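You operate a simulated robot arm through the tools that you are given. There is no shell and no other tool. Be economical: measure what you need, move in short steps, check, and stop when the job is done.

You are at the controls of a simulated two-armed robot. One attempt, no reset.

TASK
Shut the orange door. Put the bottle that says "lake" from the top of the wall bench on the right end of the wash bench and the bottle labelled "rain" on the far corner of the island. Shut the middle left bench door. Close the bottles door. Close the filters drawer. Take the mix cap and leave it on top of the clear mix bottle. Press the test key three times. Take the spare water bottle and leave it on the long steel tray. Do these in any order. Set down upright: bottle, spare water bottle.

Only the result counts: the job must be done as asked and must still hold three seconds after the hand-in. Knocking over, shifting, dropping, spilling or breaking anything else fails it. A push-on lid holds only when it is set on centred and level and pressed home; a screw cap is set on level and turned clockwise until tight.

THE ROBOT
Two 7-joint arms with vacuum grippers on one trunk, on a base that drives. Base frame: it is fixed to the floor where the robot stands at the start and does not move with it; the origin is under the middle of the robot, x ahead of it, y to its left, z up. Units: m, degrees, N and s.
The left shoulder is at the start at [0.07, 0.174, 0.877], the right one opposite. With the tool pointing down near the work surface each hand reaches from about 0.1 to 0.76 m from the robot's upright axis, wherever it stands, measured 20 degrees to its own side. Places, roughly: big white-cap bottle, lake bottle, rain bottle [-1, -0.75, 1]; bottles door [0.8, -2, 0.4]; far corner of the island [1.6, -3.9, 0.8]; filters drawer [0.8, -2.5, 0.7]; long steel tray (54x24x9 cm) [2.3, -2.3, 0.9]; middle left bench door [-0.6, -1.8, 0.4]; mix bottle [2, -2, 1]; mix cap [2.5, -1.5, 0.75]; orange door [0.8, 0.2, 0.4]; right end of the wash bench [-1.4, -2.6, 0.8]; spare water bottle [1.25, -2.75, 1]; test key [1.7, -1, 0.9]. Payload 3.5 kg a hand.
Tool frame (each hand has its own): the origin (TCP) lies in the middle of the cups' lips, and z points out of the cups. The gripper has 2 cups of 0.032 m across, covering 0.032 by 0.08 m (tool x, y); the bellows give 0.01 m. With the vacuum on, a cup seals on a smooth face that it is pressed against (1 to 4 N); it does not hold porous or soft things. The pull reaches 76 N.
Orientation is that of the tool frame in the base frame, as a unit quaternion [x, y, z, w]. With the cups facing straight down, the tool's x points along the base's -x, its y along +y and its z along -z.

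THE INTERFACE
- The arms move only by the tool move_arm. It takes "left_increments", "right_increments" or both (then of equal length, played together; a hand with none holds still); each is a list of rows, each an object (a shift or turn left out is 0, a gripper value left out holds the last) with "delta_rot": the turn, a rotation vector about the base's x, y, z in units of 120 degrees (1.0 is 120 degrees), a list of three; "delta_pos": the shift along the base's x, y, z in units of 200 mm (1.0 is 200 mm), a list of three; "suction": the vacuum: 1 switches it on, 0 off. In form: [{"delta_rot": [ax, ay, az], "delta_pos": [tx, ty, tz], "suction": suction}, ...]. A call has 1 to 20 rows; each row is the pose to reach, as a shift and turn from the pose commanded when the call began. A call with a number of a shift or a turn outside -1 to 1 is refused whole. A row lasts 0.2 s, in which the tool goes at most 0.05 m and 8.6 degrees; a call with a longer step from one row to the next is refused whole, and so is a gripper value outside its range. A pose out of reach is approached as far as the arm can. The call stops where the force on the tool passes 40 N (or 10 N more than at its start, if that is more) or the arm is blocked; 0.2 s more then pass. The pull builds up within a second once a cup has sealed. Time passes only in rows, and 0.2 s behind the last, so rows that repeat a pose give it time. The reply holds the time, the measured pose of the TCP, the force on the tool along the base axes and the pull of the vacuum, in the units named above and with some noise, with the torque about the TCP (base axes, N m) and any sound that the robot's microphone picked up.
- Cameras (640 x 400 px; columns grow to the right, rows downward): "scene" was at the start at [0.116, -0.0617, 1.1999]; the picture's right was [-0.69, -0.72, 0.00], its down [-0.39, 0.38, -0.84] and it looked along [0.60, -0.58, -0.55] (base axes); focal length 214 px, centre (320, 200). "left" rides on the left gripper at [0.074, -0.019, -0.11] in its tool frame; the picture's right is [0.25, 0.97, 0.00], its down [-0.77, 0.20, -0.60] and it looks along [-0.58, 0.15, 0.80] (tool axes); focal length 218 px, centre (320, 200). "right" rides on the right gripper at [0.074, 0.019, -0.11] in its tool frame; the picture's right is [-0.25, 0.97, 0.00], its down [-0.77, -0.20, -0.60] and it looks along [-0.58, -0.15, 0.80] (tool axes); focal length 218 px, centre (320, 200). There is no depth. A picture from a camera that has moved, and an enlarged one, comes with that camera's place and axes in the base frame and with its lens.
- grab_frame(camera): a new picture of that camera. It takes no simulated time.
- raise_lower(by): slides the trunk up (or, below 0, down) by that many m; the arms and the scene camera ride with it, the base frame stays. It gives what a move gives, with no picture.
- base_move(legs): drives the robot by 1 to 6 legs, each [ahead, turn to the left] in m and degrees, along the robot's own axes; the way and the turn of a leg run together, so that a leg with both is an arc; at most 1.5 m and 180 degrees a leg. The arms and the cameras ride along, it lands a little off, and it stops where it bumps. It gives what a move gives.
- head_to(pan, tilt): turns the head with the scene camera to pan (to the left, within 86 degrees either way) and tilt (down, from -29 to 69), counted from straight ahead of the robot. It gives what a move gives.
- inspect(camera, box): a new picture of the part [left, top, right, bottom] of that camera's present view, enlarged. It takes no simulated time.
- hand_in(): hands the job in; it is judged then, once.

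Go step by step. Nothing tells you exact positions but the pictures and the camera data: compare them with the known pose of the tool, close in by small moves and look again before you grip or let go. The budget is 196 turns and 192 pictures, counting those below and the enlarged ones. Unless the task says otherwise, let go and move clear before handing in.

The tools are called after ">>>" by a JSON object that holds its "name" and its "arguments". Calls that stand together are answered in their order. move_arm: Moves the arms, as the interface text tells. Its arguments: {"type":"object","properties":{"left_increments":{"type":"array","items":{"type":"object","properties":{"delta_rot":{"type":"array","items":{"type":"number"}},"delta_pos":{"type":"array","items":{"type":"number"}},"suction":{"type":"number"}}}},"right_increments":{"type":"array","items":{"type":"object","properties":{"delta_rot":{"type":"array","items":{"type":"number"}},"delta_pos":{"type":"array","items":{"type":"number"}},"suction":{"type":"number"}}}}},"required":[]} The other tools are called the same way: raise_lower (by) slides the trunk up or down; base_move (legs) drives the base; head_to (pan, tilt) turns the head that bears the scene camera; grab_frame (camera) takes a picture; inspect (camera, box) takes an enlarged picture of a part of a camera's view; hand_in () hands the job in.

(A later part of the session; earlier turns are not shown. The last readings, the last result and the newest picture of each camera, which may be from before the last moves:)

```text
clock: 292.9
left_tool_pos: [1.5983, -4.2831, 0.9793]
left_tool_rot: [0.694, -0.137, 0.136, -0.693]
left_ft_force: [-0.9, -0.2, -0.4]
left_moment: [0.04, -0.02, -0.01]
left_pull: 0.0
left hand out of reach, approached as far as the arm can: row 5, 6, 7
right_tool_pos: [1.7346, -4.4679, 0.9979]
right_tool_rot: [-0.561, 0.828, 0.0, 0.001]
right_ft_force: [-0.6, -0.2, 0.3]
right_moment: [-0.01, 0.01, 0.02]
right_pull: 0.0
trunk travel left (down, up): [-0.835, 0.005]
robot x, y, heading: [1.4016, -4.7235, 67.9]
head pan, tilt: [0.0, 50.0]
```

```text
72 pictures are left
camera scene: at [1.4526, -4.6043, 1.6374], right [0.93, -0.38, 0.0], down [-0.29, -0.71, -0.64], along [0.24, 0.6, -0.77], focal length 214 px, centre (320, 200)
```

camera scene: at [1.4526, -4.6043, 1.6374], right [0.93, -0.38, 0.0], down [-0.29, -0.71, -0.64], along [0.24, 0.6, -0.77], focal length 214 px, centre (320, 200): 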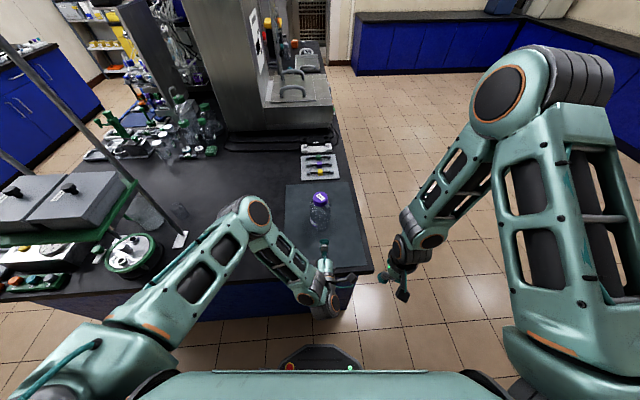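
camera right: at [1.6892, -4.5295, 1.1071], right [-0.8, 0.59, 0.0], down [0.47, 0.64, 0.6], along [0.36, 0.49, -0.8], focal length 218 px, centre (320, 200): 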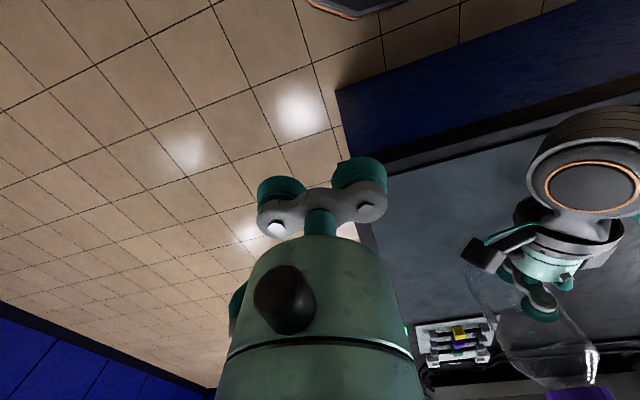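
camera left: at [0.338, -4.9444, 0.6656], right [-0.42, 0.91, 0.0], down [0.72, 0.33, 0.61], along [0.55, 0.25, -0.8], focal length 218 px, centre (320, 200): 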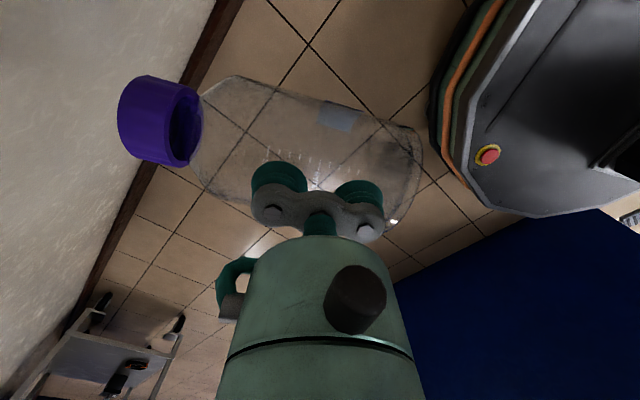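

The rain bottle stands upright on the far corner. Now I'll bring the left tool back to its normal downward pose.

>>> {"name": "move_arm", "arguments": {"left_increments": [{"delta_rot": [-0.063, 0.026, 0]}, {"delta_rot": [-0.127, 0.051, 0]}, {"delta_rot": [-0.19, 0.077, 0]}, {"delta_rot": [-0.253, 0.102, 0]}, {"delta_rot": [-0.316, 0.128, 0]}, {"delta_rot": [-0.379, 0.153, 0]}, {"delta_rot": [-0.442, 0.179, 0]}, {"delta_rot": [-0.505, 0.204, 0]}, {"delta_rot": [-0.568, 0.23, 0]}, {"delta_rot": [-0.632, 0.255, 0]}, {"delta_rot": [-0.695, 0.281, 0]}, {"delta_rot": [-0.695, 0.281, 0]}]}}

>>> {"name": "move_arm", "arguments": {"left_increments": [{"delta_rot": [0, 0, -0.07]}, {"delta_rot": [0, 0, -0.14]}, {"delta_rot": [0, 0, -0.21]}, {"delta_rot": [0, 0, -0.28]}, {"delta_rot": [0, 0, -0.35]}, {"delta_rot": [0, 0, -0.42]}, {"delta_rot": [0, 0, -0.49]}, {"delta_rot": [0, 0, -0.56]}, {"delta_rot": [0, 0, -0.63]}, {"delta_rot": [0, 0, -0.7]}, {"delta_rot": [0, 0, -0.75]}]}}

>>> {"name": "grab_frame", "arguments": {"camera": "scene"}}

```text
clock: 295.5
left_tool_pos: [1.597, -4.2684, 0.9472]
left_tool_rot: [0.982, -0.186, -0.009, -0.002]
left_ft_force: [-0.6, -0.4, 0.2]
left_moment: [0.03, -0.02, -0.01]
left_pull: 0.0
left hand out of reach, approached as far as the arm can: row 11, 12
right_tool_pos: [1.7346, -4.4668, 0.9981]
right_tool_rot: [-0.561, 0.828, -0.001, 0.001]
right_ft_force: [-0.4, -1.1, -0.5]
right_moment: [-0.02, -0.02, -0.02]
right_pull: 0.1
trunk travel left (down, up): [-0.835, 0.005]
robot x, y, heading: [1.4042, -4.7225, 68.0]
head pan, tilt: [0.0, 50.0]
```

```text
clock: 297.9
left_tool_pos: [1.5987, -4.2666, 0.9496]
left_tool_rot: [-0.562, 0.827, 0.01, -0.006]
left_ft_force: [-0.4, 0.1, -0.2]
left_moment: [-0.01, 0.01, -0.01]
left_pull: 0.0
right_tool_pos: [1.734, -4.4679, 0.9971]
right_tool_rot: [-0.56, 0.828, 0.0, 0.001]
right_ft_force: [-0.3, 0.6, -0.2]
right_moment: [0.01, -0.01, 0.03]
right_pull: 0.0
trunk travel left (down, up): [-0.835, 0.005]
robot x, y, heading: [1.3995, -4.7199, 67.7]
head pan, tilt: [0.0, 50.0]
```

```text
71 pictures are left
camera scene: at [1.4522, -4.6037, 1.6374], right [0.93, -0.38, 0.0], down [-0.29, -0.71, -0.64], along [0.24, 0.6, -0.77], focal length 214 px, centre (320, 200)
```

scene: 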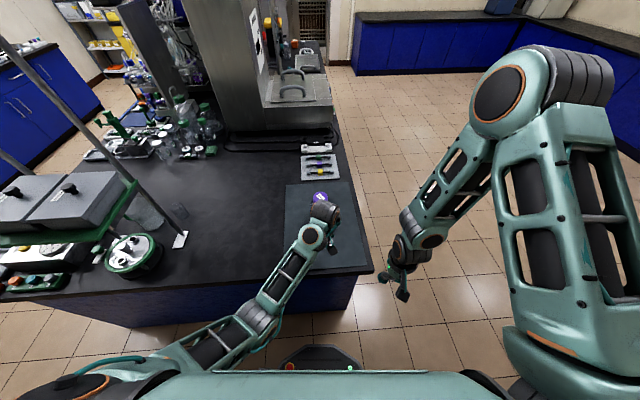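

The left hand is clear of the rain bottle, but its elbow flipped low again. I'll back away from the island and turn east into open space.

>>> {"name": "base_move", "arguments": {"legs": [[-0.22, 0], [0, -75]]}}

>>> {"name": "grab_frame", "arguments": {"camera": "scene"}}

```text
clock: 302.7
left_tool_pos: [1.8141, -4.9721, 0.9518]
left_tool_rot: [0.034, 0.999, 0.011, 0.002]
left_ft_force: [0.2, -0.7, 0.3]
left_moment: [-0.01, 0.02, 0.03]
left_pull: 0.1
right_tool_pos: [1.6632, -5.1614, 0.9968]
right_tool_rot: [0.037, 0.999, 0.0, 0.0]
right_ft_force: [0.6, 0.3, -0.2]
right_moment: [0.03, -0.02, 0.01]
right_pull: 0.1
trunk travel left (down, up): [-0.835, 0.005]
robot x, y, heading: [1.3208, -4.9218, -4.4]
head pan, tilt: [0.0, 50.0]
```

```text
70 pictures are left
camera scene: at [1.4495, -4.9316, 1.6373], right [-0.08, -1.0, 0.0], down [-0.76, 0.06, -0.64], along [0.64, -0.05, -0.77], focal length 214 px, centre (320, 200)
```

scene: 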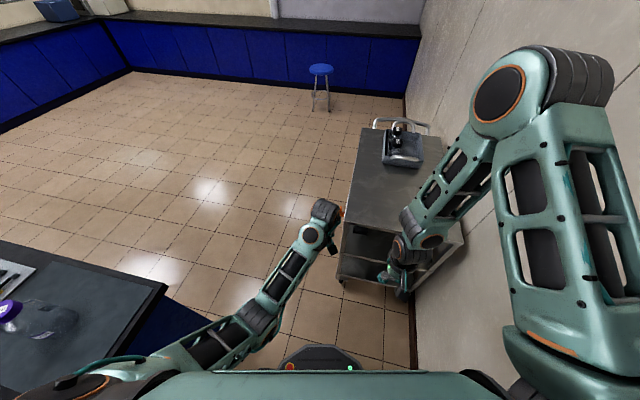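

>>> {"name": "base_move", "arguments": {"legs": [[0, 23.5], [1.2, 0], [0, 45]]}}

>>> {"name": "move_arm", "arguments": {"left_increments": [{"delta_pos": [0.05, 0.2, 0]}, {"delta_pos": [0.1, 0.4, 0]}, {"delta_pos": [0.15, 0.6, 0]}, {"delta_pos": [0.2, 0.8, 0]}, {"delta_pos": [0.25, 1.0, 0]}, {"delta_pos": [0.25, 1.0, 0]}]}}

>>> {"name": "grab_frame", "arguments": {"camera": "scene"}}

```text
clock: 312.1
left_tool_pos: [2.6919, -4.0846, 0.9501]
left_tool_rot: [-0.534, 0.846, 0.012, -0.004]
left_ft_force: [0.6, -0.5, 0.4]
left_moment: [-0.02, -0.02, -0.01]
left_pull: 0.0
right_tool_pos: [2.8131, -4.2963, 0.9964]
right_tool_rot: [-0.531, 0.847, 0.0, 0.0]
right_ft_force: [0.5, 0.8, 0.6]
right_moment: [-0.02, -0.01, 0.0]
right_pull: 0.0
trunk travel left (down, up): [-0.835, 0.005]
robot x, y, heading: [2.4616, -4.526, 63.9]
head pan, tilt: [0.0, 50.0]
```

```text
clock: 312.6
left_tool_pos: [2.7091, -4.0124, 0.9515]
left_tool_rot: [-0.544, 0.839, 0.012, -0.004]
left_ft_force: [10.8, 1.0, -12.0]
left_moment: [0.82, 1.01, 0.79]
left_pull: 0.0
right_tool_pos: [2.813, -4.295, 0.9964]
right_tool_rot: [-0.531, 0.847, -0.001, 0.001]
right_ft_force: [0.2, 0.1, -0.1]
right_moment: [-0.01, -0.01, -0.01]
right_pull: 0.1
trunk travel left (down, up): [-0.835, 0.005]
robot x, y, heading: [2.4652, -4.5291, 63.8]
head pan, tilt: [0.0, 50.0]
stopped in row 2 (left hand): the force on the tool passed its limit at 122 N (the readings are from after the stop); the commanded pose is now the measured one
```

```text
69 pictures are left
camera scene: at [2.5229, -4.4101, 1.6372], right [0.9, -0.44, 0.0], down [-0.34, -0.69, -0.64], along [0.28, 0.58, -0.77], focal length 214 px, centre (320, 200)
```

scene: 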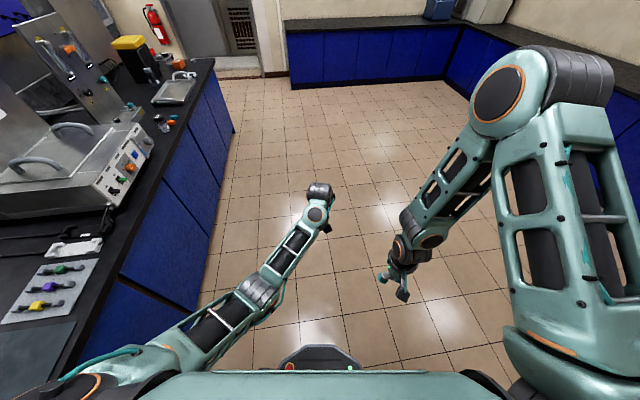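

>>> {"name": "move_arm", "arguments": {"left_increments": [{"delta_pos": [-0.15, 0.1, -0.05]}, {"delta_pos": [-0.3, 0.2, -0.1]}, {"delta_pos": [-0.45, 0.3, -0.15]}, {"delta_pos": [-0.6, 0.4, -0.2]}, {"delta_pos": [-0.75, 0.5, -0.2]}, {"delta_pos": [-0.9, 0.55, -0.2]}, {"delta_pos": [-1.0, 0.6, -0.2]}]}}

>>> {"name": "move_arm", "arguments": {"left_increments": [{"delta_pos": [0.05, -0.15, 0]}, {"delta_pos": [0.05, -0.3, 0]}, {"delta_pos": [0.05, -0.45, 0]}, {"delta_pos": [0.05, -0.6, 0]}]}}

>>> {"name": "grab_frame", "arguments": {"camera": "scene"}}

```text
clock: 312.9
left_tool_pos: [2.7056, -4.0132, 0.9538]
left_tool_rot: [-0.548, 0.836, 0.012, -0.003]
left_ft_force: [14.7, -3.2, -11.3]
left_moment: [1.27, 1.72, 1.29]
left_pull: 0.1
left hand out of reach, approached as far as the arm can: row 1
right_tool_pos: [2.8122, -4.2956, 0.9973]
right_tool_rot: [-0.531, 0.848, 0.0, 0.001]
right_ft_force: [-0.5, 0.2, 0.4]
right_moment: [-0.03, 0.01, -0.02]
right_pull: 0.1
trunk travel left (down, up): [-0.835, 0.005]
robot x, y, heading: [2.4633, -4.5287, 64.0]
head pan, tilt: [0.0, 50.0]
stopped in row 1 (left hand): the force on the tool passed its limit at 87 N (the readings are from after the stop); the commanded pose is now the measured one
```

```text
clock: 314.1
left_tool_pos: [2.6918, -4.084, 0.9541]
left_tool_rot: [-0.562, 0.825, 0.058, 0.006]
left_ft_force: [-0.5, 0.7, 0.5]
left_moment: [-0.01, -0.01, 0.02]
left_pull: 0.1
right_tool_pos: [2.8123, -4.2955, 0.9968]
right_tool_rot: [-0.532, 0.847, -0.001, 0.001]
right_ft_force: [0.7, -1.1, -0.1]
right_moment: [-0.03, -0.01, 0.02]
right_pull: 0.0
trunk travel left (down, up): [-0.835, 0.005]
robot x, y, heading: [2.4668, -4.5283, 64.0]
head pan, tilt: [0.0, 50.0]
stopped in row 4 (left hand): the arm was blocked; the commanded pose is now the measured one
```

```text
68 pictures are left
camera scene: at [2.5214, -4.4103, 1.6373], right [0.9, -0.44, 0.0], down [-0.34, -0.69, -0.64], along [0.28, 0.58, -0.77], focal length 214 px, centre (320, 200)
```

scene: 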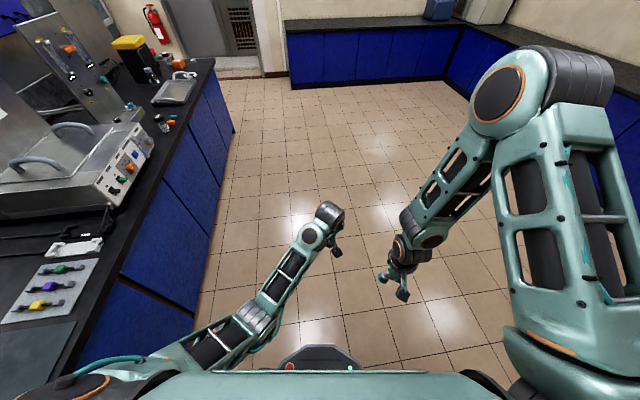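

>>> {"name": "move_arm", "arguments": {"left_increments": [{"delta_pos": [0, 0, -0.2]}, {"delta_pos": [0, 0, -0.4]}, {"delta_pos": [0, 0, -0.6]}, {"delta_pos": [0, 0, -0.8]}, {"delta_pos": [0, 0, -1.0]}]}}

>>> {"name": "move_arm", "arguments": {"left_increments": [{"delta_pos": [-0.1, 0.2, 0]}, {"delta_pos": [-0.15, 0.4, 0]}, {"delta_pos": [-0.2, 0.6, 0]}, {"delta_pos": [-0.25, 0.8, 0]}, {"delta_pos": [-0.3, 1.0, 0]}]}}

>>> {"name": "grab_frame", "arguments": {"camera": "scene"}}

```text
clock: 315.3
left_tool_pos: [2.694, -4.0858, 0.7548]
left_tool_rot: [-0.562, 0.825, 0.056, 0.006]
left_ft_force: [-0.1, 1.0, -0.5]
left_moment: [-0.01, -0.01, -0.02]
left_pull: 0.1
right_tool_pos: [2.8136, -4.294, 0.996]
right_tool_rot: [-0.531, 0.847, -0.002, -0.001]
right_ft_force: [0.6, 0.1, -0.8]
right_moment: [0.01, -0.03, -0.01]
right_pull: 0.0
trunk travel left (down, up): [-0.835, 0.005]
robot x, y, heading: [2.4671, -4.5231, 64.0]
head pan, tilt: [0.0, 50.0]
```

```text
clock: 316.5
left_tool_pos: [2.6254, -3.903, 0.7586]
left_tool_rot: [-0.562, 0.825, 0.055, 0.008]
left_ft_force: [-0.5, -0.1, -0.8]
left_moment: [0.01, -0.02, 0.01]
left_pull: 0.1
left hand out of reach, approached as far as the arm can: row 5
right_tool_pos: [2.812, -4.2961, 0.9969]
right_tool_rot: [-0.531, 0.847, -0.001, 0.001]
right_ft_force: [-0.4, 0.5, 0.5]
right_moment: [-0.02, -0.04, 0.0]
right_pull: 0.0
trunk travel left (down, up): [-0.835, 0.005]
robot x, y, heading: [2.4631, -4.5258, 63.8]
head pan, tilt: [0.0, 50.0]
```

```text
67 pictures are left
camera scene: at [2.5197, -4.41, 1.6373], right [0.9, -0.44, 0.0], down [-0.34, -0.69, -0.64], along [0.28, 0.58, -0.77], focal length 214 px, centre (320, 200)
```

scene: 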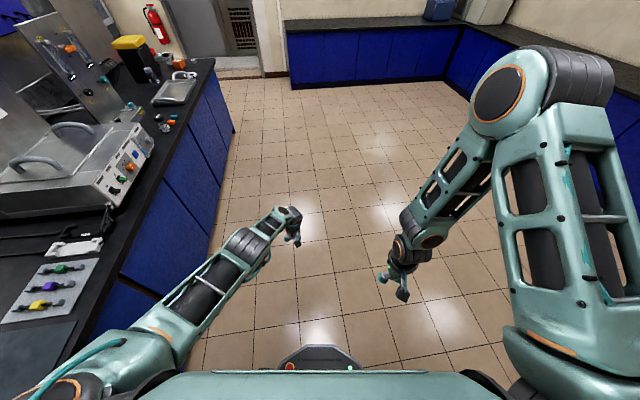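

>>> {"name": "move_arm", "arguments": {"left_increments": [{"delta_pos": [0.0, 0.1, 0.1]}, {"delta_pos": [0.0, 0.1, 0.2]}, {"delta_pos": [0.0, 0.0, 0.3]}, {"delta_pos": [0.0, -0.15, 0.4]}, {"delta_pos": [0.0, -0.3, 0.5]}, {"delta_pos": [0, -0.45, 0.6]}, {"delta_pos": [0, -0.6, 0.6]}, {"delta_pos": [0, -0.75, 0.6]}]}}

>>> {"name": "grab_frame", "arguments": {"camera": "scene"}}

```text
clock: 318.3
left_tool_pos: [2.6262, -4.0532, 0.88]
left_tool_rot: [-0.562, 0.825, 0.056, 0.006]
left_ft_force: [0.1, 0.2, -1.0]
left_moment: [-0.01, 0.0, 0.01]
left_pull: 0.0
left hand out of reach, approached as far as the arm can: row 1
right_tool_pos: [2.8118, -4.295, 0.9966]
right_tool_rot: [-0.531, 0.847, -0.001, 0.001]
right_ft_force: [-0.2, 1.2, 0.5]
right_moment: [-0.01, 0.01, -0.02]
right_pull: 0.0
trunk travel left (down, up): [-0.835, 0.005]
robot x, y, heading: [2.464, -4.523, 63.9]
head pan, tilt: [0.0, 50.0]
```

```text
66 pictures are left
camera scene: at [2.5223, -4.4121, 1.6374], right [0.9, -0.44, 0.0], down [-0.34, -0.69, -0.64], along [0.28, 0.58, -0.77], focal length 214 px, centre (320, 200)
```

scene: 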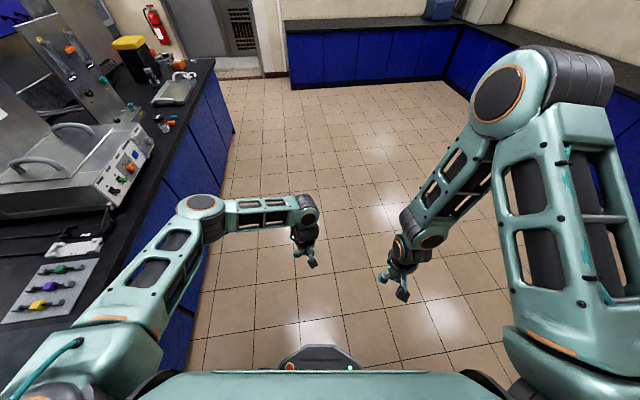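

Both arms are in normal poses. I'll drive north along the island's east side and look at the tray, mix bottle, cap and test key.

>>> {"name": "base_move", "arguments": {"legs": [[0, 6], [1.5, 0], [0.3, 0]]}}

>>> {"name": "head_to", "arguments": {"pan": 50, "tilt": 30}}

>>> {"name": "grab_frame", "arguments": {"camera": "scene"}}

>>> {"name": "head_to", "arguments": {"pan": 5, "tilt": 25}}

>>> {"name": "grab_frame", "arguments": {"camera": "scene"}}

```text
clock: 328.1
left_tool_pos: [3.17, -2.2877, 0.8829]
left_tool_rot: [-0.618, 0.784, 0.056, 0.003]
left_ft_force: [0.0, 0.1, 0.3]
left_moment: [-0.01, 0.02, -0.01]
left_pull: 0.0
right_tool_pos: [3.3874, -2.5021, 0.9973]
right_tool_rot: [-0.589, 0.808, -0.001, 0.0]
right_ft_force: [0.2, 0.0, 0.4]
right_moment: [-0.01, -0.01, 0.01]
right_pull: 0.1
trunk travel left (down, up): [-0.835, 0.005]
robot x, y, heading: [3.0739, -2.7769, 71.9]
head pan, tilt: [0.0, 50.0]
```

```text
clock: 329.3
left_tool_pos: [3.1704, -2.2864, 0.8804]
left_tool_rot: [-0.618, 0.784, 0.056, 0.002]
left_ft_force: [0.4, 0.3, -0.4]
left_moment: [0.02, 0.0, 0.01]
left_pull: 0.0
right_tool_pos: [3.3874, -2.5003, 0.9973]
right_tool_rot: [-0.589, 0.808, -0.001, 0.001]
right_ft_force: [0.0, -0.3, 0.4]
right_moment: [0.0, 0.01, 0.02]
right_pull: 0.2
trunk travel left (down, up): [-0.835, 0.005]
robot x, y, heading: [3.0723, -2.7768, 72.0]
head pan, tilt: [50.0, 30.0]
```

```text
65 pictures are left
camera scene: at [3.0438, -2.6522, 1.6669], right [0.85, 0.53, 0.0], down [0.26, -0.42, -0.87], along [-0.46, 0.74, -0.5], focal length 214 px, centre (320, 200)
```

scene: 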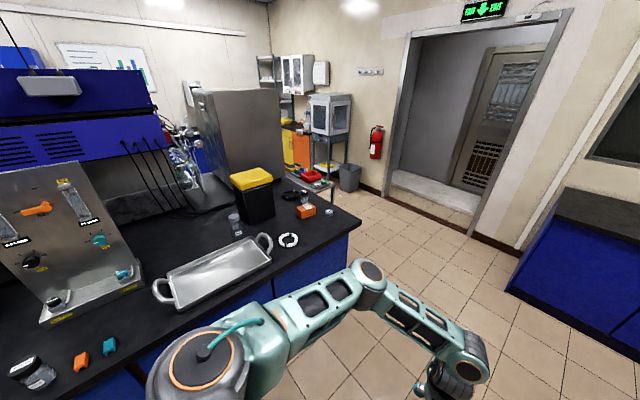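

```text
clock: 330.4
left_tool_pos: [3.1705, -2.2861, 0.8802]
left_tool_rot: [-0.618, 0.784, 0.057, 0.002]
left_ft_force: [0.3, 0.6, 0.6]
left_moment: [-0.07, 0.0, 0.02]
left_pull: 0.0
right_tool_pos: [3.3881, -2.5013, 0.9956]
right_tool_rot: [-0.589, 0.808, -0.001, 0.001]
right_ft_force: [0.3, -0.7, -0.7]
right_moment: [0.01, 0.0, 0.01]
right_pull: 0.1
trunk travel left (down, up): [-0.835, 0.005]
robot x, y, heading: [3.074, -2.7799, 71.9]
head pan, tilt: [5.0, 25.0]
```

```text
64 pictures are left
camera scene: at [3.1122, -2.6392, 1.6748], right [0.97, -0.23, 0.0], down [-0.1, -0.41, -0.91], along [0.2, 0.88, -0.42], focal length 214 px, centre (320, 200)
```

scene: 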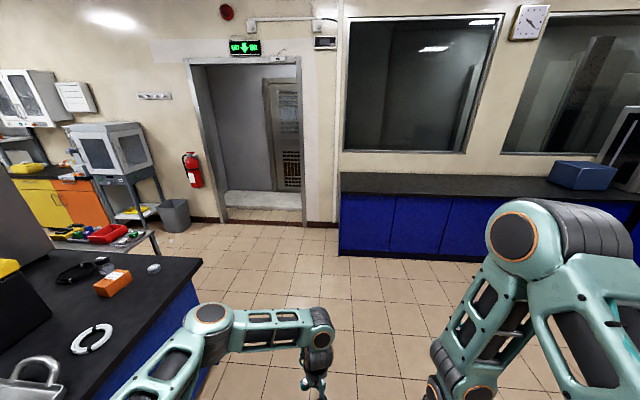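

>>> {"name": "inspect", "arguments": {"camera": "scene", "box": [20, 210, 220, 340]}}

>>> {"name": "head_to", "arguments": {"pan": 50, "tilt": 30}}

>>> {"name": "inspect", "arguments": {"camera": "scene", "box": [140, 160, 360, 310]}}

```text
3.08 times, centred on (120, 275) of scene
camera zoom: at [3.1122, -2.6392, 1.6748], right [0.97, -0.23, 0.0], down [-0.1, -0.41, -0.91], along [0.2, 0.88, -0.42], focal length 660 px, centre (935, -31)
```

zoom: 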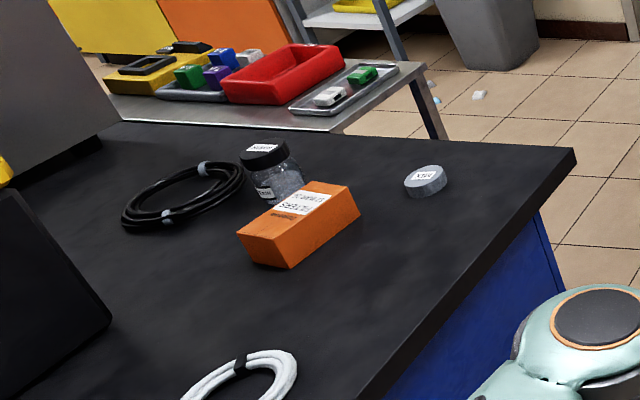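

```text
clock: 331.6
left_tool_pos: [3.1703, -2.2872, 0.8803]
left_tool_rot: [-0.618, 0.784, 0.056, 0.002]
left_ft_force: [0.0, -0.2, 0.6]
left_moment: [0.0, -0.02, 0.0]
left_pull: 0.0
right_tool_pos: [3.3869, -2.5004, 0.9972]
right_tool_rot: [-0.589, 0.808, -0.001, 0.0]
right_ft_force: [-0.4, -0.6, 0.2]
right_moment: [-0.01, -0.01, 0.02]
right_pull: 0.0
trunk travel left (down, up): [-0.835, 0.005]
robot x, y, heading: [3.0729, -2.7762, 71.8]
head pan, tilt: [50.0, 30.0]
```

```text
2.67 times, centred on (250, 235) of scene
camera zoom: at [3.0438, -2.6522, 1.6669], right [0.85, 0.53, 0.0], down [0.26, -0.42, -0.87], along [-0.46, 0.74, -0.5], focal length 572 px, centre (507, 107)
```

zoom: 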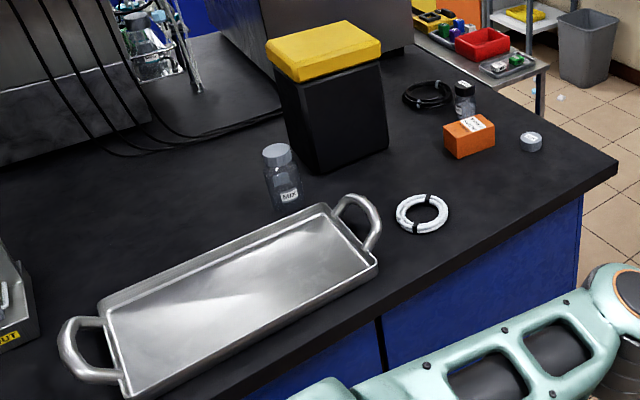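

The grey MIX cap is at about (2.45, -1.58). The clear MIX bottle is near (2.12, -2.07) and the tray near (2.25, -2.29). I'll raise and level the left hand, then drive to a spot that reaches both cap and bottle.

>>> {"name": "move_arm", "arguments": {"left_increments": [{"delta_pos": [0, -0.05, 0.2], "delta_rot": [-0.022, -0.015, -0.018]}, {"delta_pos": [0, -0.1, 0.4], "delta_rot": [-0.044, -0.03, -0.037]}, {"delta_pos": [0, -0.15, 0.6], "delta_rot": [-0.044, -0.03, -0.037]}, {"delta_pos": [0, -0.2, 0.8], "delta_rot": [-0.044, -0.03, -0.037]}, {"delta_pos": [0, -0.2, 1.0], "delta_rot": [-0.044, -0.03, -0.037]}, {"delta_pos": [0, -0.2, 1.0], "delta_rot": [-0.044, -0.03, -0.037]}], "right_increments": [{"delta_pos": [0, 0, 0.2]}, {"delta_pos": [0, 0, 0.4]}, {"delta_pos": [0, 0, 0.6]}, {"delta_pos": [0, 0, 0.7]}, {"delta_pos": [0, 0, 0.7]}, {"delta_pos": [0, 0, 0.7]}]}}

>>> {"name": "base_move", "arguments": {"legs": [[0, 15], [0.67, 0], [0, 75], [0.14, 0]]}}

>>> {"name": "head_to", "arguments": {"pan": 0, "tilt": 45}}

>>> {"name": "grab_frame", "arguments": {"camera": "scene"}}

```text
clock: 333.0
left_tool_pos: [3.1694, -2.3272, 1.0819]
left_tool_rot: [-0.588, 0.809, 0.001, 0.0]
left_ft_force: [0.4, -0.2, 0.6]
left_moment: [-0.05, 0.0, 0.02]
left_pull: 0.1
right_tool_pos: [3.3864, -2.4992, 1.1366]
right_tool_rot: [-0.589, 0.808, -0.002, 0.0]
right_ft_force: [-0.3, 0.0, 0.2]
right_moment: [0.0, 0.02, 0.01]
right_pull: 0.0
trunk travel left (down, up): [-0.835, 0.005]
robot x, y, heading: [3.0724, -2.7764, 71.8]
head pan, tilt: [50.0, 30.0]
```

```text
clock: 341.8
left_tool_pos: [2.5362, -1.9578, 1.0836]
left_tool_rot: [0.987, -0.162, -0.002, 0.0]
left_ft_force: [0.7, 0.2, -0.5]
left_moment: [0.0, 0.0, 0.03]
left_pull: 0.1
right_tool_pos: [2.7101, -1.7439, 1.1385]
right_tool_rot: [0.987, -0.16, 0.0, -0.001]
right_ft_force: [0.2, -0.3, -0.6]
right_moment: [0.0, 0.03, 0.0]
right_pull: 0.1
trunk travel left (down, up): [-0.835, 0.005]
robot x, y, heading: [2.983, -2.0542, 161.2]
head pan, tilt: [50.0, 30.0]
```

```text
clock: 342.9
left_tool_pos: [2.5341, -1.9574, 1.083]
left_tool_rot: [0.987, -0.161, -0.001, 0.0]
left_ft_force: [-0.2, 0.5, 0.1]
left_moment: [0.02, 0.0, 0.0]
left_pull: 0.0
right_tool_pos: [2.7083, -1.7436, 1.1367]
right_tool_rot: [0.987, -0.16, 0.0, -0.001]
right_ft_force: [-0.2, 0.7, -0.4]
right_moment: [0.0, 0.01, 0.0]
right_pull: 0.1
trunk travel left (down, up): [-0.835, 0.005]
robot x, y, heading: [2.9848, -2.0591, 161.4]
head pan, tilt: [0.0, 45.0]
```

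```text
61 pictures are left
camera scene: at [2.8607, -2.0153, 1.6443], right [0.32, 0.95, 0.0], down [0.67, -0.23, -0.71], along [-0.67, 0.23, -0.71], focal length 214 px, centre (320, 200)
```

scene: 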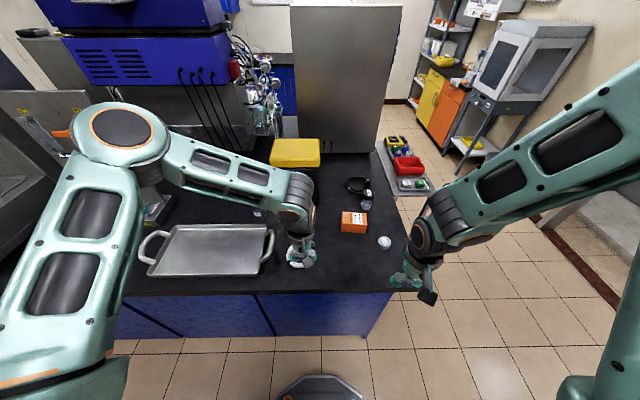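

>>> {"name": "inspect", "arguments": {"camera": "scene", "box": [320, 190, 440, 280]}}

>>> {"name": "grab_frame", "arguments": {"camera": "right"}}

```text
4.44 times, centred on (380, 235) of scene
camera zoom: at [2.8607, -2.0153, 1.6443], right [0.32, 0.95, 0.0], down [0.67, -0.23, -0.71], along [-0.67, 0.23, -0.71], focal length 953 px, centre (53, 44)
```

zoom: 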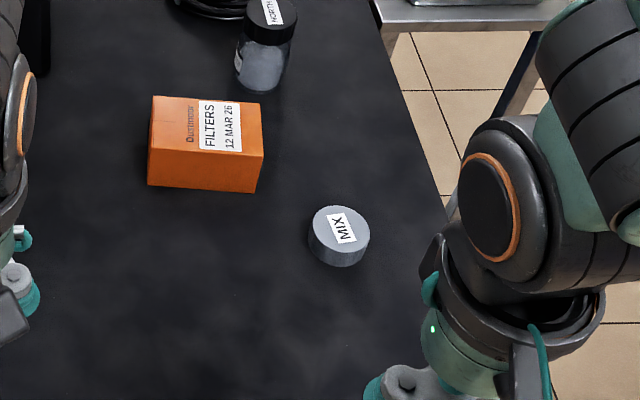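

```text
59 pictures are left
camera right: at [2.7731, -1.7854, 1.2472], right [-0.55, -0.84, 0.0], down [-0.67, 0.43, 0.6], along [-0.51, 0.33, -0.8], focal length 218 px, centre (320, 200)
```

right: 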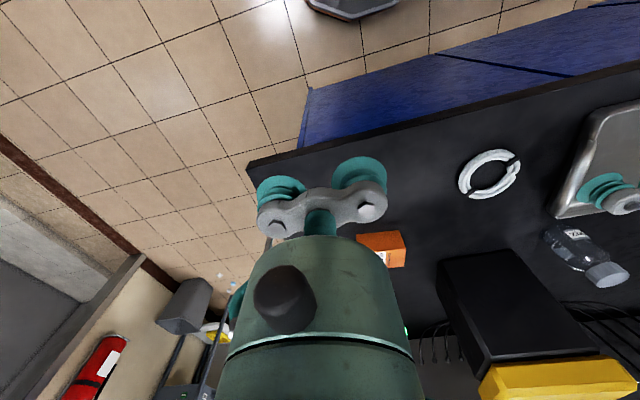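

I'll bring the right hand above the mix cap, lining up its right cup.

>>> {"name": "move_arm", "arguments": {"right_increments": [{"delta_pos": [-0.2, 0.1, 0]}, {"delta_pos": [-0.4, 0.2, 0]}, {"delta_pos": [-0.6, 0.3, 0]}, {"delta_pos": [-0.8, 0.4, 0]}, {"delta_pos": [-1.0, 0.5, 0]}, {"delta_pos": [-1.0, 0.55, -0.2]}, {"delta_pos": [-1.0, 0.6, -0.4]}, {"delta_pos": [-1.0, 0.7, -0.6]}, {"delta_pos": [-1.0, 0.7, -0.6]}]}}

>>> {"name": "move_arm", "arguments": {"right_increments": [{"delta_pos": [-0.2, 0.0, 0]}, {"delta_pos": [-0.335, 0.015, -0.1]}, {"delta_pos": [-0.335, 0.015, -0.3]}, {"delta_pos": [-0.335, 0.015, -0.45]}, {"delta_pos": [-0.335, 0.015, -0.45]}]}}

>>> {"name": "inspect", "arguments": {"camera": "scene", "box": [320, 190, 440, 280]}}

>>> {"name": "grab_frame", "arguments": {"camera": "right"}}

```text
clock: 344.9
left_tool_pos: [2.5351, -1.9575, 1.0845]
left_tool_rot: [0.987, -0.161, -0.002, 0.001]
left_ft_force: [-0.2, -0.1, 0.1]
left_moment: [0.0, 0.03, 0.01]
left_pull: 0.0
right_tool_pos: [2.5069, -1.6012, 1.0166]
right_tool_rot: [0.987, -0.16, 0.001, -0.001]
right_ft_force: [-0.5, -1.3, 0.3]
right_moment: [-0.04, 0.0, 0.0]
right_pull: 0.2
trunk travel left (down, up): [-0.835, 0.005]
robot x, y, heading: [2.9841, -2.0577, 161.5]
head pan, tilt: [0.0, 45.0]
```

```text
clock: 346.1
left_tool_pos: [2.5352, -1.9578, 1.0849]
left_tool_rot: [0.987, -0.161, -0.001, 0.0]
left_ft_force: [0.9, 0.0, 0.4]
left_moment: [-0.01, -0.01, 0.02]
left_pull: 0.1
right_tool_pos: [2.4396, -1.6017, 0.9258]
right_tool_rot: [0.987, -0.161, 0.0, 0.0]
right_ft_force: [0.0, -0.1, 0.4]
right_moment: [-0.01, -0.02, 0.0]
right_pull: 0.1
trunk travel left (down, up): [-0.835, 0.005]
robot x, y, heading: [2.9809, -2.0543, 161.5]
head pan, tilt: [0.0, 45.0]
```

```text
4.44 times, centred on (380, 235) of scene
camera zoom: at [2.8603, -2.0155, 1.6443], right [0.32, 0.95, 0.0], down [0.67, -0.23, -0.71], along [-0.67, 0.23, -0.71], focal length 953 px, centre (53, 44)
```

zoom: 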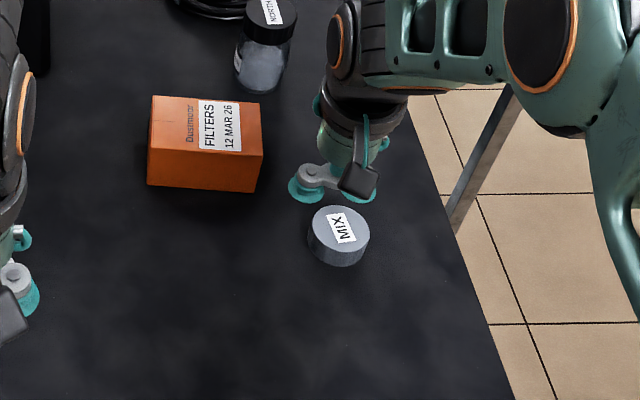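

```text
57 pictures are left
camera right: at [2.5038, -1.644, 1.0355], right [-0.55, -0.84, 0.0], down [-0.67, 0.43, 0.6], along [-0.51, 0.33, -0.8], focal length 218 px, centre (320, 200)
```

right: 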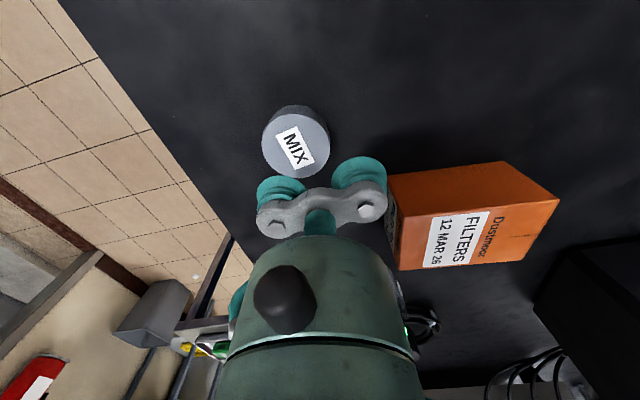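

>>> {"name": "move_arm", "arguments": {"right_increments": [{"delta_pos": [0.015, -0.01, -0.15], "suction": 1}, {"delta_pos": [0.015, -0.01, -0.25]}, {"delta_pos": [0.015, -0.01, -0.3]}, {"delta_pos": [0.015, -0.01, -0.33]}, {"delta_pos": [0.015, -0.01, -0.35]}, {"delta_pos": [0.015, -0.01, -0.35]}]}}

```text
clock: 347.2
left_tool_pos: [2.536, -1.9596, 1.0841]
left_tool_rot: [0.987, -0.161, -0.002, -0.001]
left_ft_force: [0.0, 0.0, 0.6]
left_moment: [0.01, -0.04, 0.0]
left_pull: 0.1
right_tool_pos: [2.4421, -1.6036, 0.8631]
right_tool_rot: [0.987, -0.16, -0.003, -0.001]
right_ft_force: [0.7, -1.9, 14.3]
right_moment: [0.71, -0.2, -0.02]
right_pull: 37.7
trunk travel left (down, up): [-0.835, 0.005]
robot x, y, heading: [2.9836, -2.0595, 161.1]
head pan, tilt: [0.0, 45.0]
stopped in row 5 (right hand): the force on the tool passed its limit at 49 N (the readings are from after the stop); the commanded pose is now the measured one
```

The cap is gripped. I'll lift it and pull the left hand back so I can inspect the mix bottle.

>>> {"name": "move_arm", "arguments": {"right_increments": [{"delta_pos": [0, 0, 0.1]}, {"delta_pos": [0, 0, 0.3]}, {"delta_pos": [0, 0, 0.5]}, {"delta_pos": [0, 0, 0.7]}, {"delta_pos": [0.1, 0, 0.9]}, {"delta_pos": [0.3, 0, 1.0]}, {"delta_pos": [0.5, -0.1, 1.0]}], "left_increments": [{"delta_pos": [0.15, -0.05, 0]}, {"delta_pos": [0.3, -0.1, 0]}, {"delta_pos": [0.45, -0.15, 0]}, {"delta_pos": [0.6, -0.25, 0]}, {"delta_pos": [0.7, -0.4, 0]}, {"delta_pos": [0.7, -0.6, 0]}, {"delta_pos": [0.7, -0.6, 0]}]}}

>>> {"name": "inspect", "arguments": {"camera": "scene", "box": [200, 130, 340, 270]}}

>>> {"name": "grab_frame", "arguments": {"camera": "right"}}

```text
clock: 348.8
left_tool_pos: [2.6766, -2.0478, 1.0827]
left_tool_rot: [0.987, -0.161, -0.001, 0.0]
left_ft_force: [0.3, 0.0, 0.3]
left_moment: [-0.02, -0.01, -0.01]
left_pull: 0.0
left hand out of reach, approached as far as the arm can: row 6, 7
right_tool_pos: [2.5405, -1.6219, 1.0587]
right_tool_rot: [0.987, -0.16, -0.001, -0.001]
right_ft_force: [0.2, 0.2, -0.5]
right_moment: [0.67, -0.23, -0.01]
right_pull: 37.9
trunk travel left (down, up): [-0.835, 0.005]
robot x, y, heading: [2.9838, -2.055, 161.3]
head pan, tilt: [0.0, 45.0]
```

```text
2.86 times, centred on (270, 200) of scene
camera zoom: at [2.8615, -2.0149, 1.6444], right [0.32, 0.95, 0.0], down [0.67, -0.23, -0.71], along [-0.67, 0.23, -0.71], focal length 613 px, centre (463, 200)
```

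zoom: 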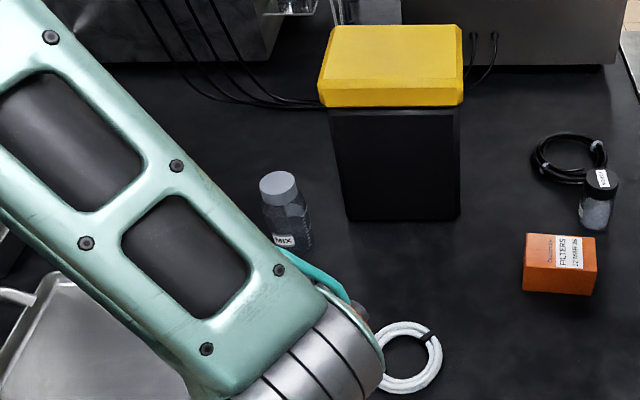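

```text
55 pictures are left
camera right: at [2.6055, -1.6633, 1.1669], right [-0.55, -0.84, 0.0], down [-0.67, 0.43, 0.61], along [-0.51, 0.33, -0.79], focal length 218 px, centre (320, 200)
```

right: 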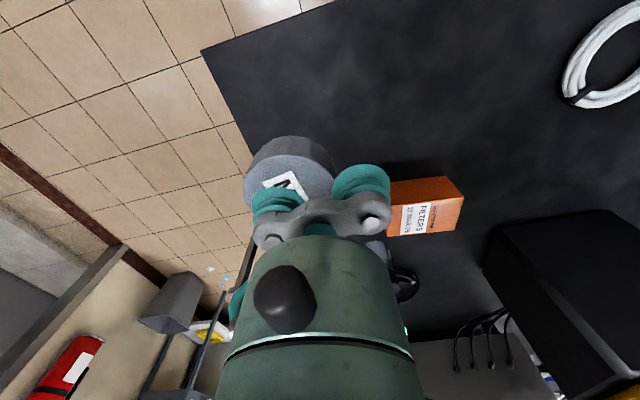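

>>> {"name": "inspect", "arguments": {"camera": "scene", "box": [245, 180, 285, 220]}}

```text
10.00 times, centred on (265, 200) of scene
camera zoom: at [2.8615, -2.0149, 1.6444], right [0.32, 0.95, 0.0], down [0.67, -0.23, -0.71], along [-0.67, 0.23, -0.71], focal length 2145 px, centre (870, 200)
```

zoom: 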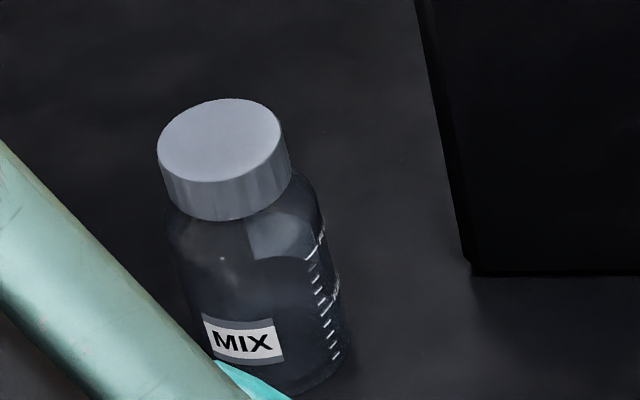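

The bottle already has its own grey lid, so the mix cap just has to rest centred on top of it, at about (2.105, -2.066, 0.977). I'll raise the cap a little and reposition closer.

>>> {"name": "move_arm", "arguments": {"right_increments": [{"delta_pos": [0, 0, 0.15]}, {"delta_pos": [0, 0, 0.3]}, {"delta_pos": [0, 0, 0.3]}]}}

>>> {"name": "base_move", "arguments": {"legs": [[0, 62], [0.26, 0], [0, -38]]}}

>>> {"name": "head_to", "arguments": {"pan": -15, "tilt": 45}}

>>> {"name": "grab_frame", "arguments": {"camera": "scene"}}

```text
clock: 349.6
left_tool_pos: [2.675, -2.0471, 1.0821]
left_tool_rot: [0.987, -0.162, 0.0, 0.0]
left_ft_force: [-0.9, -0.9, -0.2]
left_moment: [0.02, -0.02, 0.0]
left_pull: 0.1
right_tool_pos: [2.5404, -1.6227, 1.1183]
right_tool_rot: [0.987, -0.16, -0.001, -0.001]
right_ft_force: [-0.5, 0.6, 0.4]
right_moment: [0.67, -0.25, 0.0]
right_pull: 38.3
trunk travel left (down, up): [-0.835, 0.005]
robot x, y, heading: [2.9822, -2.0581, 161.2]
head pan, tilt: [0.0, 45.0]
```

```text
clock: 356.0
left_tool_pos: [2.5054, -2.3368, 1.0811]
left_tool_rot: [1.0, 0.032, -0.001, -0.001]
left_ft_force: [0.1, 0.0, 0.0]
left_moment: [-0.01, 0.02, 0.0]
left_pull: 0.1
right_tool_pos: [2.2201, -1.9949, 1.1191]
right_tool_rot: [0.999, 0.033, -0.002, -0.001]
right_ft_force: [0.1, -0.4, -0.1]
right_moment: [0.71, 0.02, 0.0]
right_pull: 37.4
trunk travel left (down, up): [-0.835, 0.005]
robot x, y, heading: [2.7949, -2.2285, -176.4]
head pan, tilt: [0.0, 45.0]
```

```text
clock: 356.8
left_tool_pos: [2.5056, -2.3364, 1.0822]
left_tool_rot: [1.0, 0.031, -0.001, 0.0]
left_ft_force: [0.0, -0.9, 0.1]
left_moment: [0.03, 0.01, 0.01]
left_pull: 0.0
right_tool_pos: [2.2191, -1.9931, 1.1193]
right_tool_rot: [0.999, 0.033, -0.002, -0.001]
right_ft_force: [0.0, 0.1, -0.6]
right_moment: [0.63, 0.0, 0.0]
right_pull: 37.9
trunk travel left (down, up): [-0.835, 0.005]
robot x, y, heading: [2.7936, -2.2289, -176.5]
head pan, tilt: [-15.0, 45.0]
```

```text
53 pictures are left
camera scene: at [2.6652, -2.2157, 1.6443], right [0.2, 0.98, 0.0], down [0.69, -0.14, -0.71], along [-0.69, 0.14, -0.71], focal length 214 px, centre (320, 200)
```

scene: 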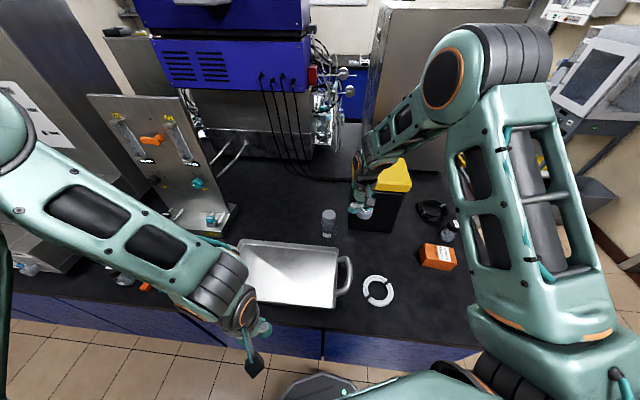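

>>> {"name": "inspect", "arguments": {"camera": "scene", "box": [290, 170, 410, 260]}}

>>> {"name": "grab_frame", "arguments": {"camera": "right"}}

```text
4.44 times, centred on (350, 215) of scene
camera zoom: at [2.6652, -2.2157, 1.6443], right [0.2, 0.98, 0.0], down [0.69, -0.14, -0.71], along [-0.69, 0.14, -0.71], focal length 953 px, centre (187, 133)
```

zoom: 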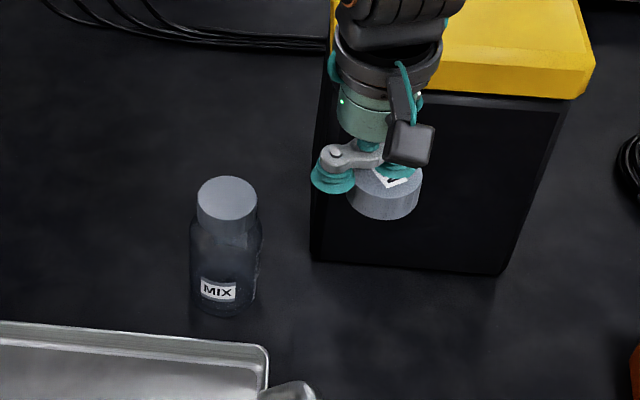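

```text
51 pictures are left
camera right: at [2.2947, -2.0081, 1.2285], right [-0.19, -0.98, 0.0], down [-0.78, 0.15, 0.61], along [-0.6, 0.11, -0.79], focal length 218 px, centre (320, 200)
```

right: 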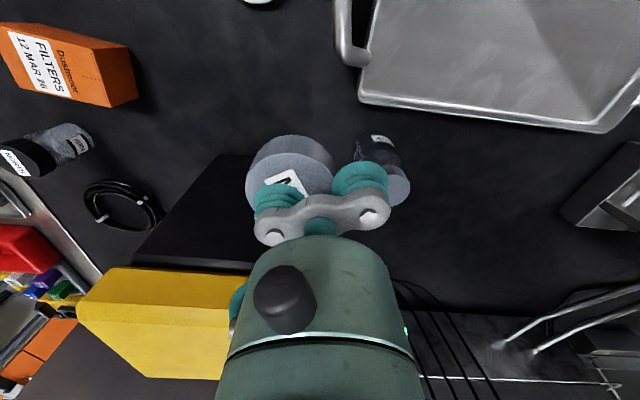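

>>> {"name": "move_arm", "arguments": {"right_increments": [{"delta_pos": [-0.11, -0.1, 0]}, {"delta_pos": [-0.22, -0.2, 0]}, {"delta_pos": [-0.33, -0.3, 0]}, {"delta_pos": [-0.44, -0.4, 0]}, {"delta_pos": [-0.553, -0.49, 0]}, {"delta_pos": [-0.553, -0.49, -0.15]}, {"delta_pos": [-0.553, -0.49, -0.3]}, {"delta_pos": [-0.553, -0.49, -0.4]}, {"delta_pos": [-0.553, -0.49, -0.4]}]}}

>>> {"name": "inspect", "arguments": {"camera": "scene", "box": [290, 170, 410, 260]}}

>>> {"name": "grab_frame", "arguments": {"camera": "right"}}

```text
clock: 358.8
left_tool_pos: [2.5063, -2.336, 1.0824]
left_tool_rot: [1.0, 0.031, -0.001, 0.0]
left_ft_force: [-1.2, -1.0, -0.4]
left_moment: [-0.01, -0.04, 0.03]
left_pull: 0.0
right_tool_pos: [2.1083, -2.0903, 1.0415]
right_tool_rot: [0.999, 0.033, -0.002, -0.001]
right_ft_force: [1.0, 0.5, -0.5]
right_moment: [0.69, 0.03, -0.04]
right_pull: 37.7
trunk travel left (down, up): [-0.835, 0.005]
robot x, y, heading: [2.7914, -2.2291, -176.3]
head pan, tilt: [-15.0, 45.0]
```

```text
4.44 times, centred on (350, 215) of scene
camera zoom: at [2.6657, -2.2158, 1.6443], right [0.2, 0.98, 0.0], down [0.69, -0.14, -0.71], along [-0.69, 0.14, -0.71], focal length 953 px, centre (187, 133)
```

zoom: 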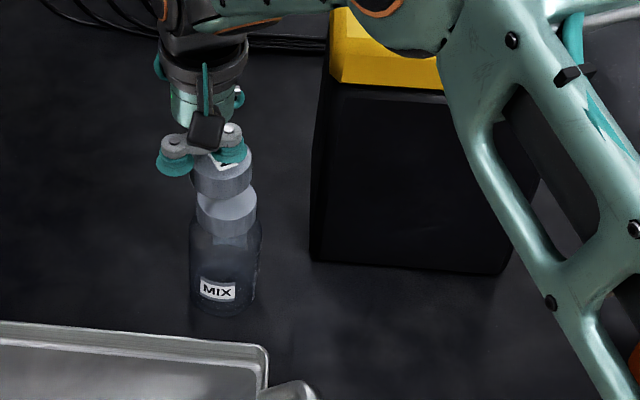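

```text
49 pictures are left
camera right: at [2.1842, -2.1054, 1.1504], right [-0.19, -0.98, 0.0], down [-0.78, 0.15, 0.61], along [-0.6, 0.11, -0.79], focal length 218 px, centre (320, 200)
```

right: 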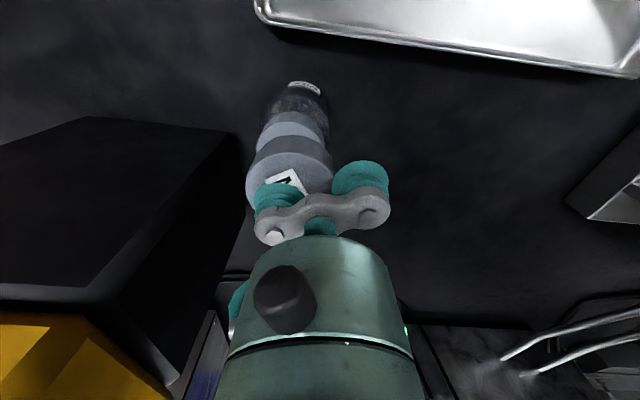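

>>> {"name": "move_arm", "arguments": {"right_increments": [{"delta_pos": [0, 0.015, -0.08]}, {"delta_pos": [0, 0.015, -0.13]}, {"delta_pos": [0, 0.015, -0.16]}, {"delta_pos": [0, 0.015, -0.18]}, {"delta_pos": [0, 0.015, -0.18]}]}}

>>> {"name": "inspect", "arguments": {"camera": "scene", "box": [310, 190, 370, 235]}}

```text
clock: 359.9
left_tool_pos: [2.5082, -2.3366, 1.0836]
left_tool_rot: [1.0, 0.031, -0.002, -0.001]
left_ft_force: [-0.6, -0.3, 0.0]
left_moment: [-0.02, -0.02, 0.01]
left_pull: 0.0
right_tool_pos: [2.1098, -2.0878, 1.0095]
right_tool_rot: [0.999, 0.033, -0.006, -0.001]
right_ft_force: [-3.9, 1.9, 29.5]
right_moment: [0.92, 0.0, 0.04]
right_pull: 38.0
trunk travel left (down, up): [-0.835, 0.005]
robot x, y, heading: [2.7945, -2.2271, -176.4]
head pan, tilt: [-15.0, 45.0]
```

```text
8.89 times, centred on (340, 212) of scene
camera zoom: at [2.6697, -2.2168, 1.6451], right [0.2, 0.98, 0.0], down [0.69, -0.14, -0.71], along [-0.7, 0.14, -0.7], focal length 1906 px, centre (142, 89)
```

zoom: 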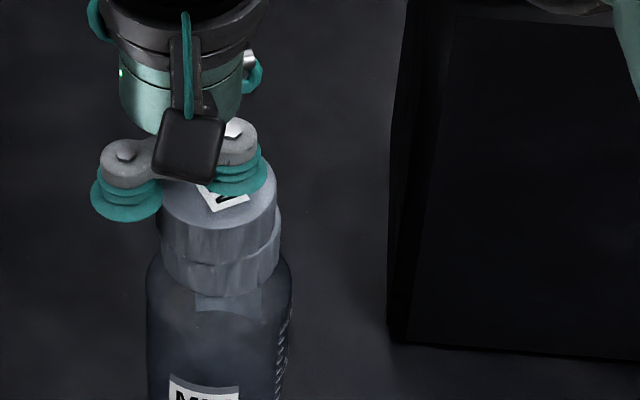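

The cap sits neatly centred on the bottle. I'll ease the pressure, release and lift away.

>>> {"name": "move_arm", "arguments": {"right_increments": [{"delta_pos": [0, 0, 0.015]}, {"delta_pos": [0, 0, 0.015], "suction": 0}, {"delta_pos": [0, 0, 0.015]}, {"delta_pos": [0, 0, 0.015]}, {"delta_pos": [0, 0, 0.015]}, {"delta_pos": [0, 0, 0.05]}, {"delta_pos": [0, 0, 0.15]}, {"delta_pos": [0, 0, 0.35]}, {"delta_pos": [0, 0, 0.55]}, {"delta_pos": [0, 0, 0.75]}]}}

>>> {"name": "inspect", "arguments": {"camera": "scene", "box": [290, 170, 410, 260]}}

```text
clock: 362.1
left_tool_pos: [2.5056, -2.3368, 1.0832]
left_tool_rot: [0.999, 0.032, -0.001, 0.0]
left_ft_force: [-0.6, -0.7, 0.2]
left_moment: [0.0, 0.02, -0.02]
left_pull: 0.1
right_tool_pos: [2.1092, -2.0887, 1.1543]
right_tool_rot: [0.999, 0.033, -0.002, -0.001]
right_ft_force: [0.4, 0.6, 0.7]
right_moment: [0.01, 0.02, 0.03]
right_pull: 0.1
trunk travel left (down, up): [-0.835, 0.005]
robot x, y, heading: [2.7939, -2.2275, -176.4]
head pan, tilt: [-15.0, 45.0]
```

```text
4.44 times, centred on (350, 215) of scene
camera zoom: at [2.6665, -2.216, 1.6443], right [0.2, 0.98, 0.0], down [0.69, -0.14, -0.71], along [-0.69, 0.14, -0.71], focal length 953 px, centre (187, 133)
```

zoom: 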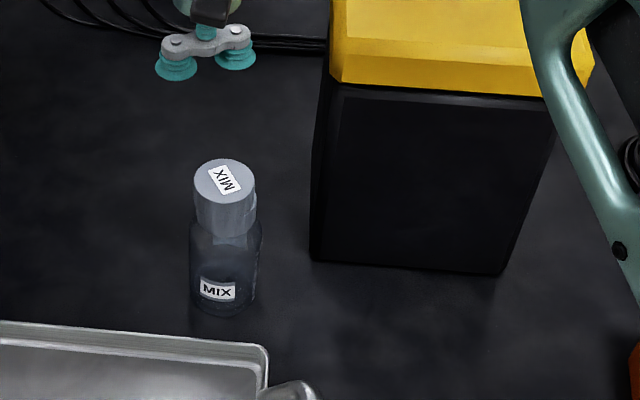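

The cap rests squarely on the mix bottle. Now I'll back off and head round the north-east corner to find the test key.

>>> {"name": "base_move", "arguments": {"legs": [[-0.3, 0], [0, -91], [1.2, 0], [0, 52], [0.6, 0]]}}

>>> {"name": "head_to", "arguments": {"pan": 25, "tilt": 25}}

>>> {"name": "grab_frame", "arguments": {"camera": "scene"}}

```text
clock: 379.2
left_tool_pos: [2.293, -0.5673, 1.0823]
left_tool_rot: [0.955, -0.295, -0.001, 0.0]
left_ft_force: [0.9, 0.9, 0.6]
left_moment: [-0.05, 0.0, 0.01]
left_pull: 0.0
right_tool_pos: [2.1321, -0.1268, 1.1543]
right_tool_rot: [0.956, -0.293, -0.001, -0.001]
right_ft_force: [0.2, -0.3, -1.0]
right_moment: [-0.01, -0.03, 0.02]
right_pull: 0.0
trunk travel left (down, up): [-0.835, 0.005]
robot x, y, heading: [2.5858, -0.6601, 145.6]
head pan, tilt: [-15.0, 45.0]
```

```text
clock: 380.3
left_tool_pos: [2.2919, -0.5678, 1.0827]
left_tool_rot: [0.955, -0.295, -0.001, 0.0]
left_ft_force: [-0.5, 0.0, -0.9]
left_moment: [0.03, 0.03, 0.03]
left_pull: 0.1
right_tool_pos: [2.1304, -0.1284, 1.1552]
right_tool_rot: [0.956, -0.293, -0.001, -0.002]
right_ft_force: [-0.3, 0.3, -0.1]
right_moment: [0.01, 0.03, -0.02]
right_pull: 0.1
trunk travel left (down, up): [-0.835, 0.005]
robot x, y, heading: [2.5876, -0.6607, 145.6]
head pan, tilt: [25.0, 25.0]
```

```text
46 pictures are left
camera scene: at [2.4544, -0.6167, 1.6749], right [0.16, 0.99, 0.0], down [0.42, -0.07, -0.91], along [-0.89, 0.15, -0.42], focal length 214 px, centre (320, 200)
```

scene: 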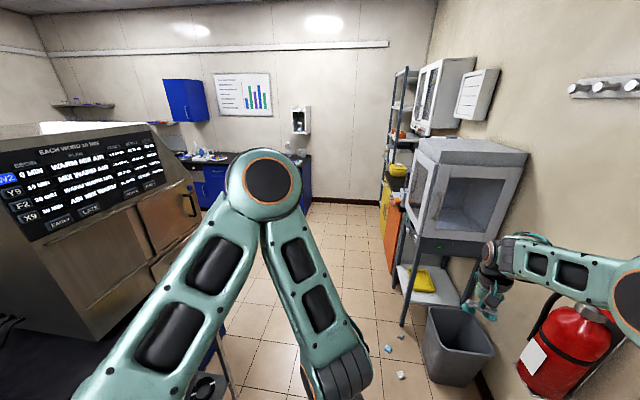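

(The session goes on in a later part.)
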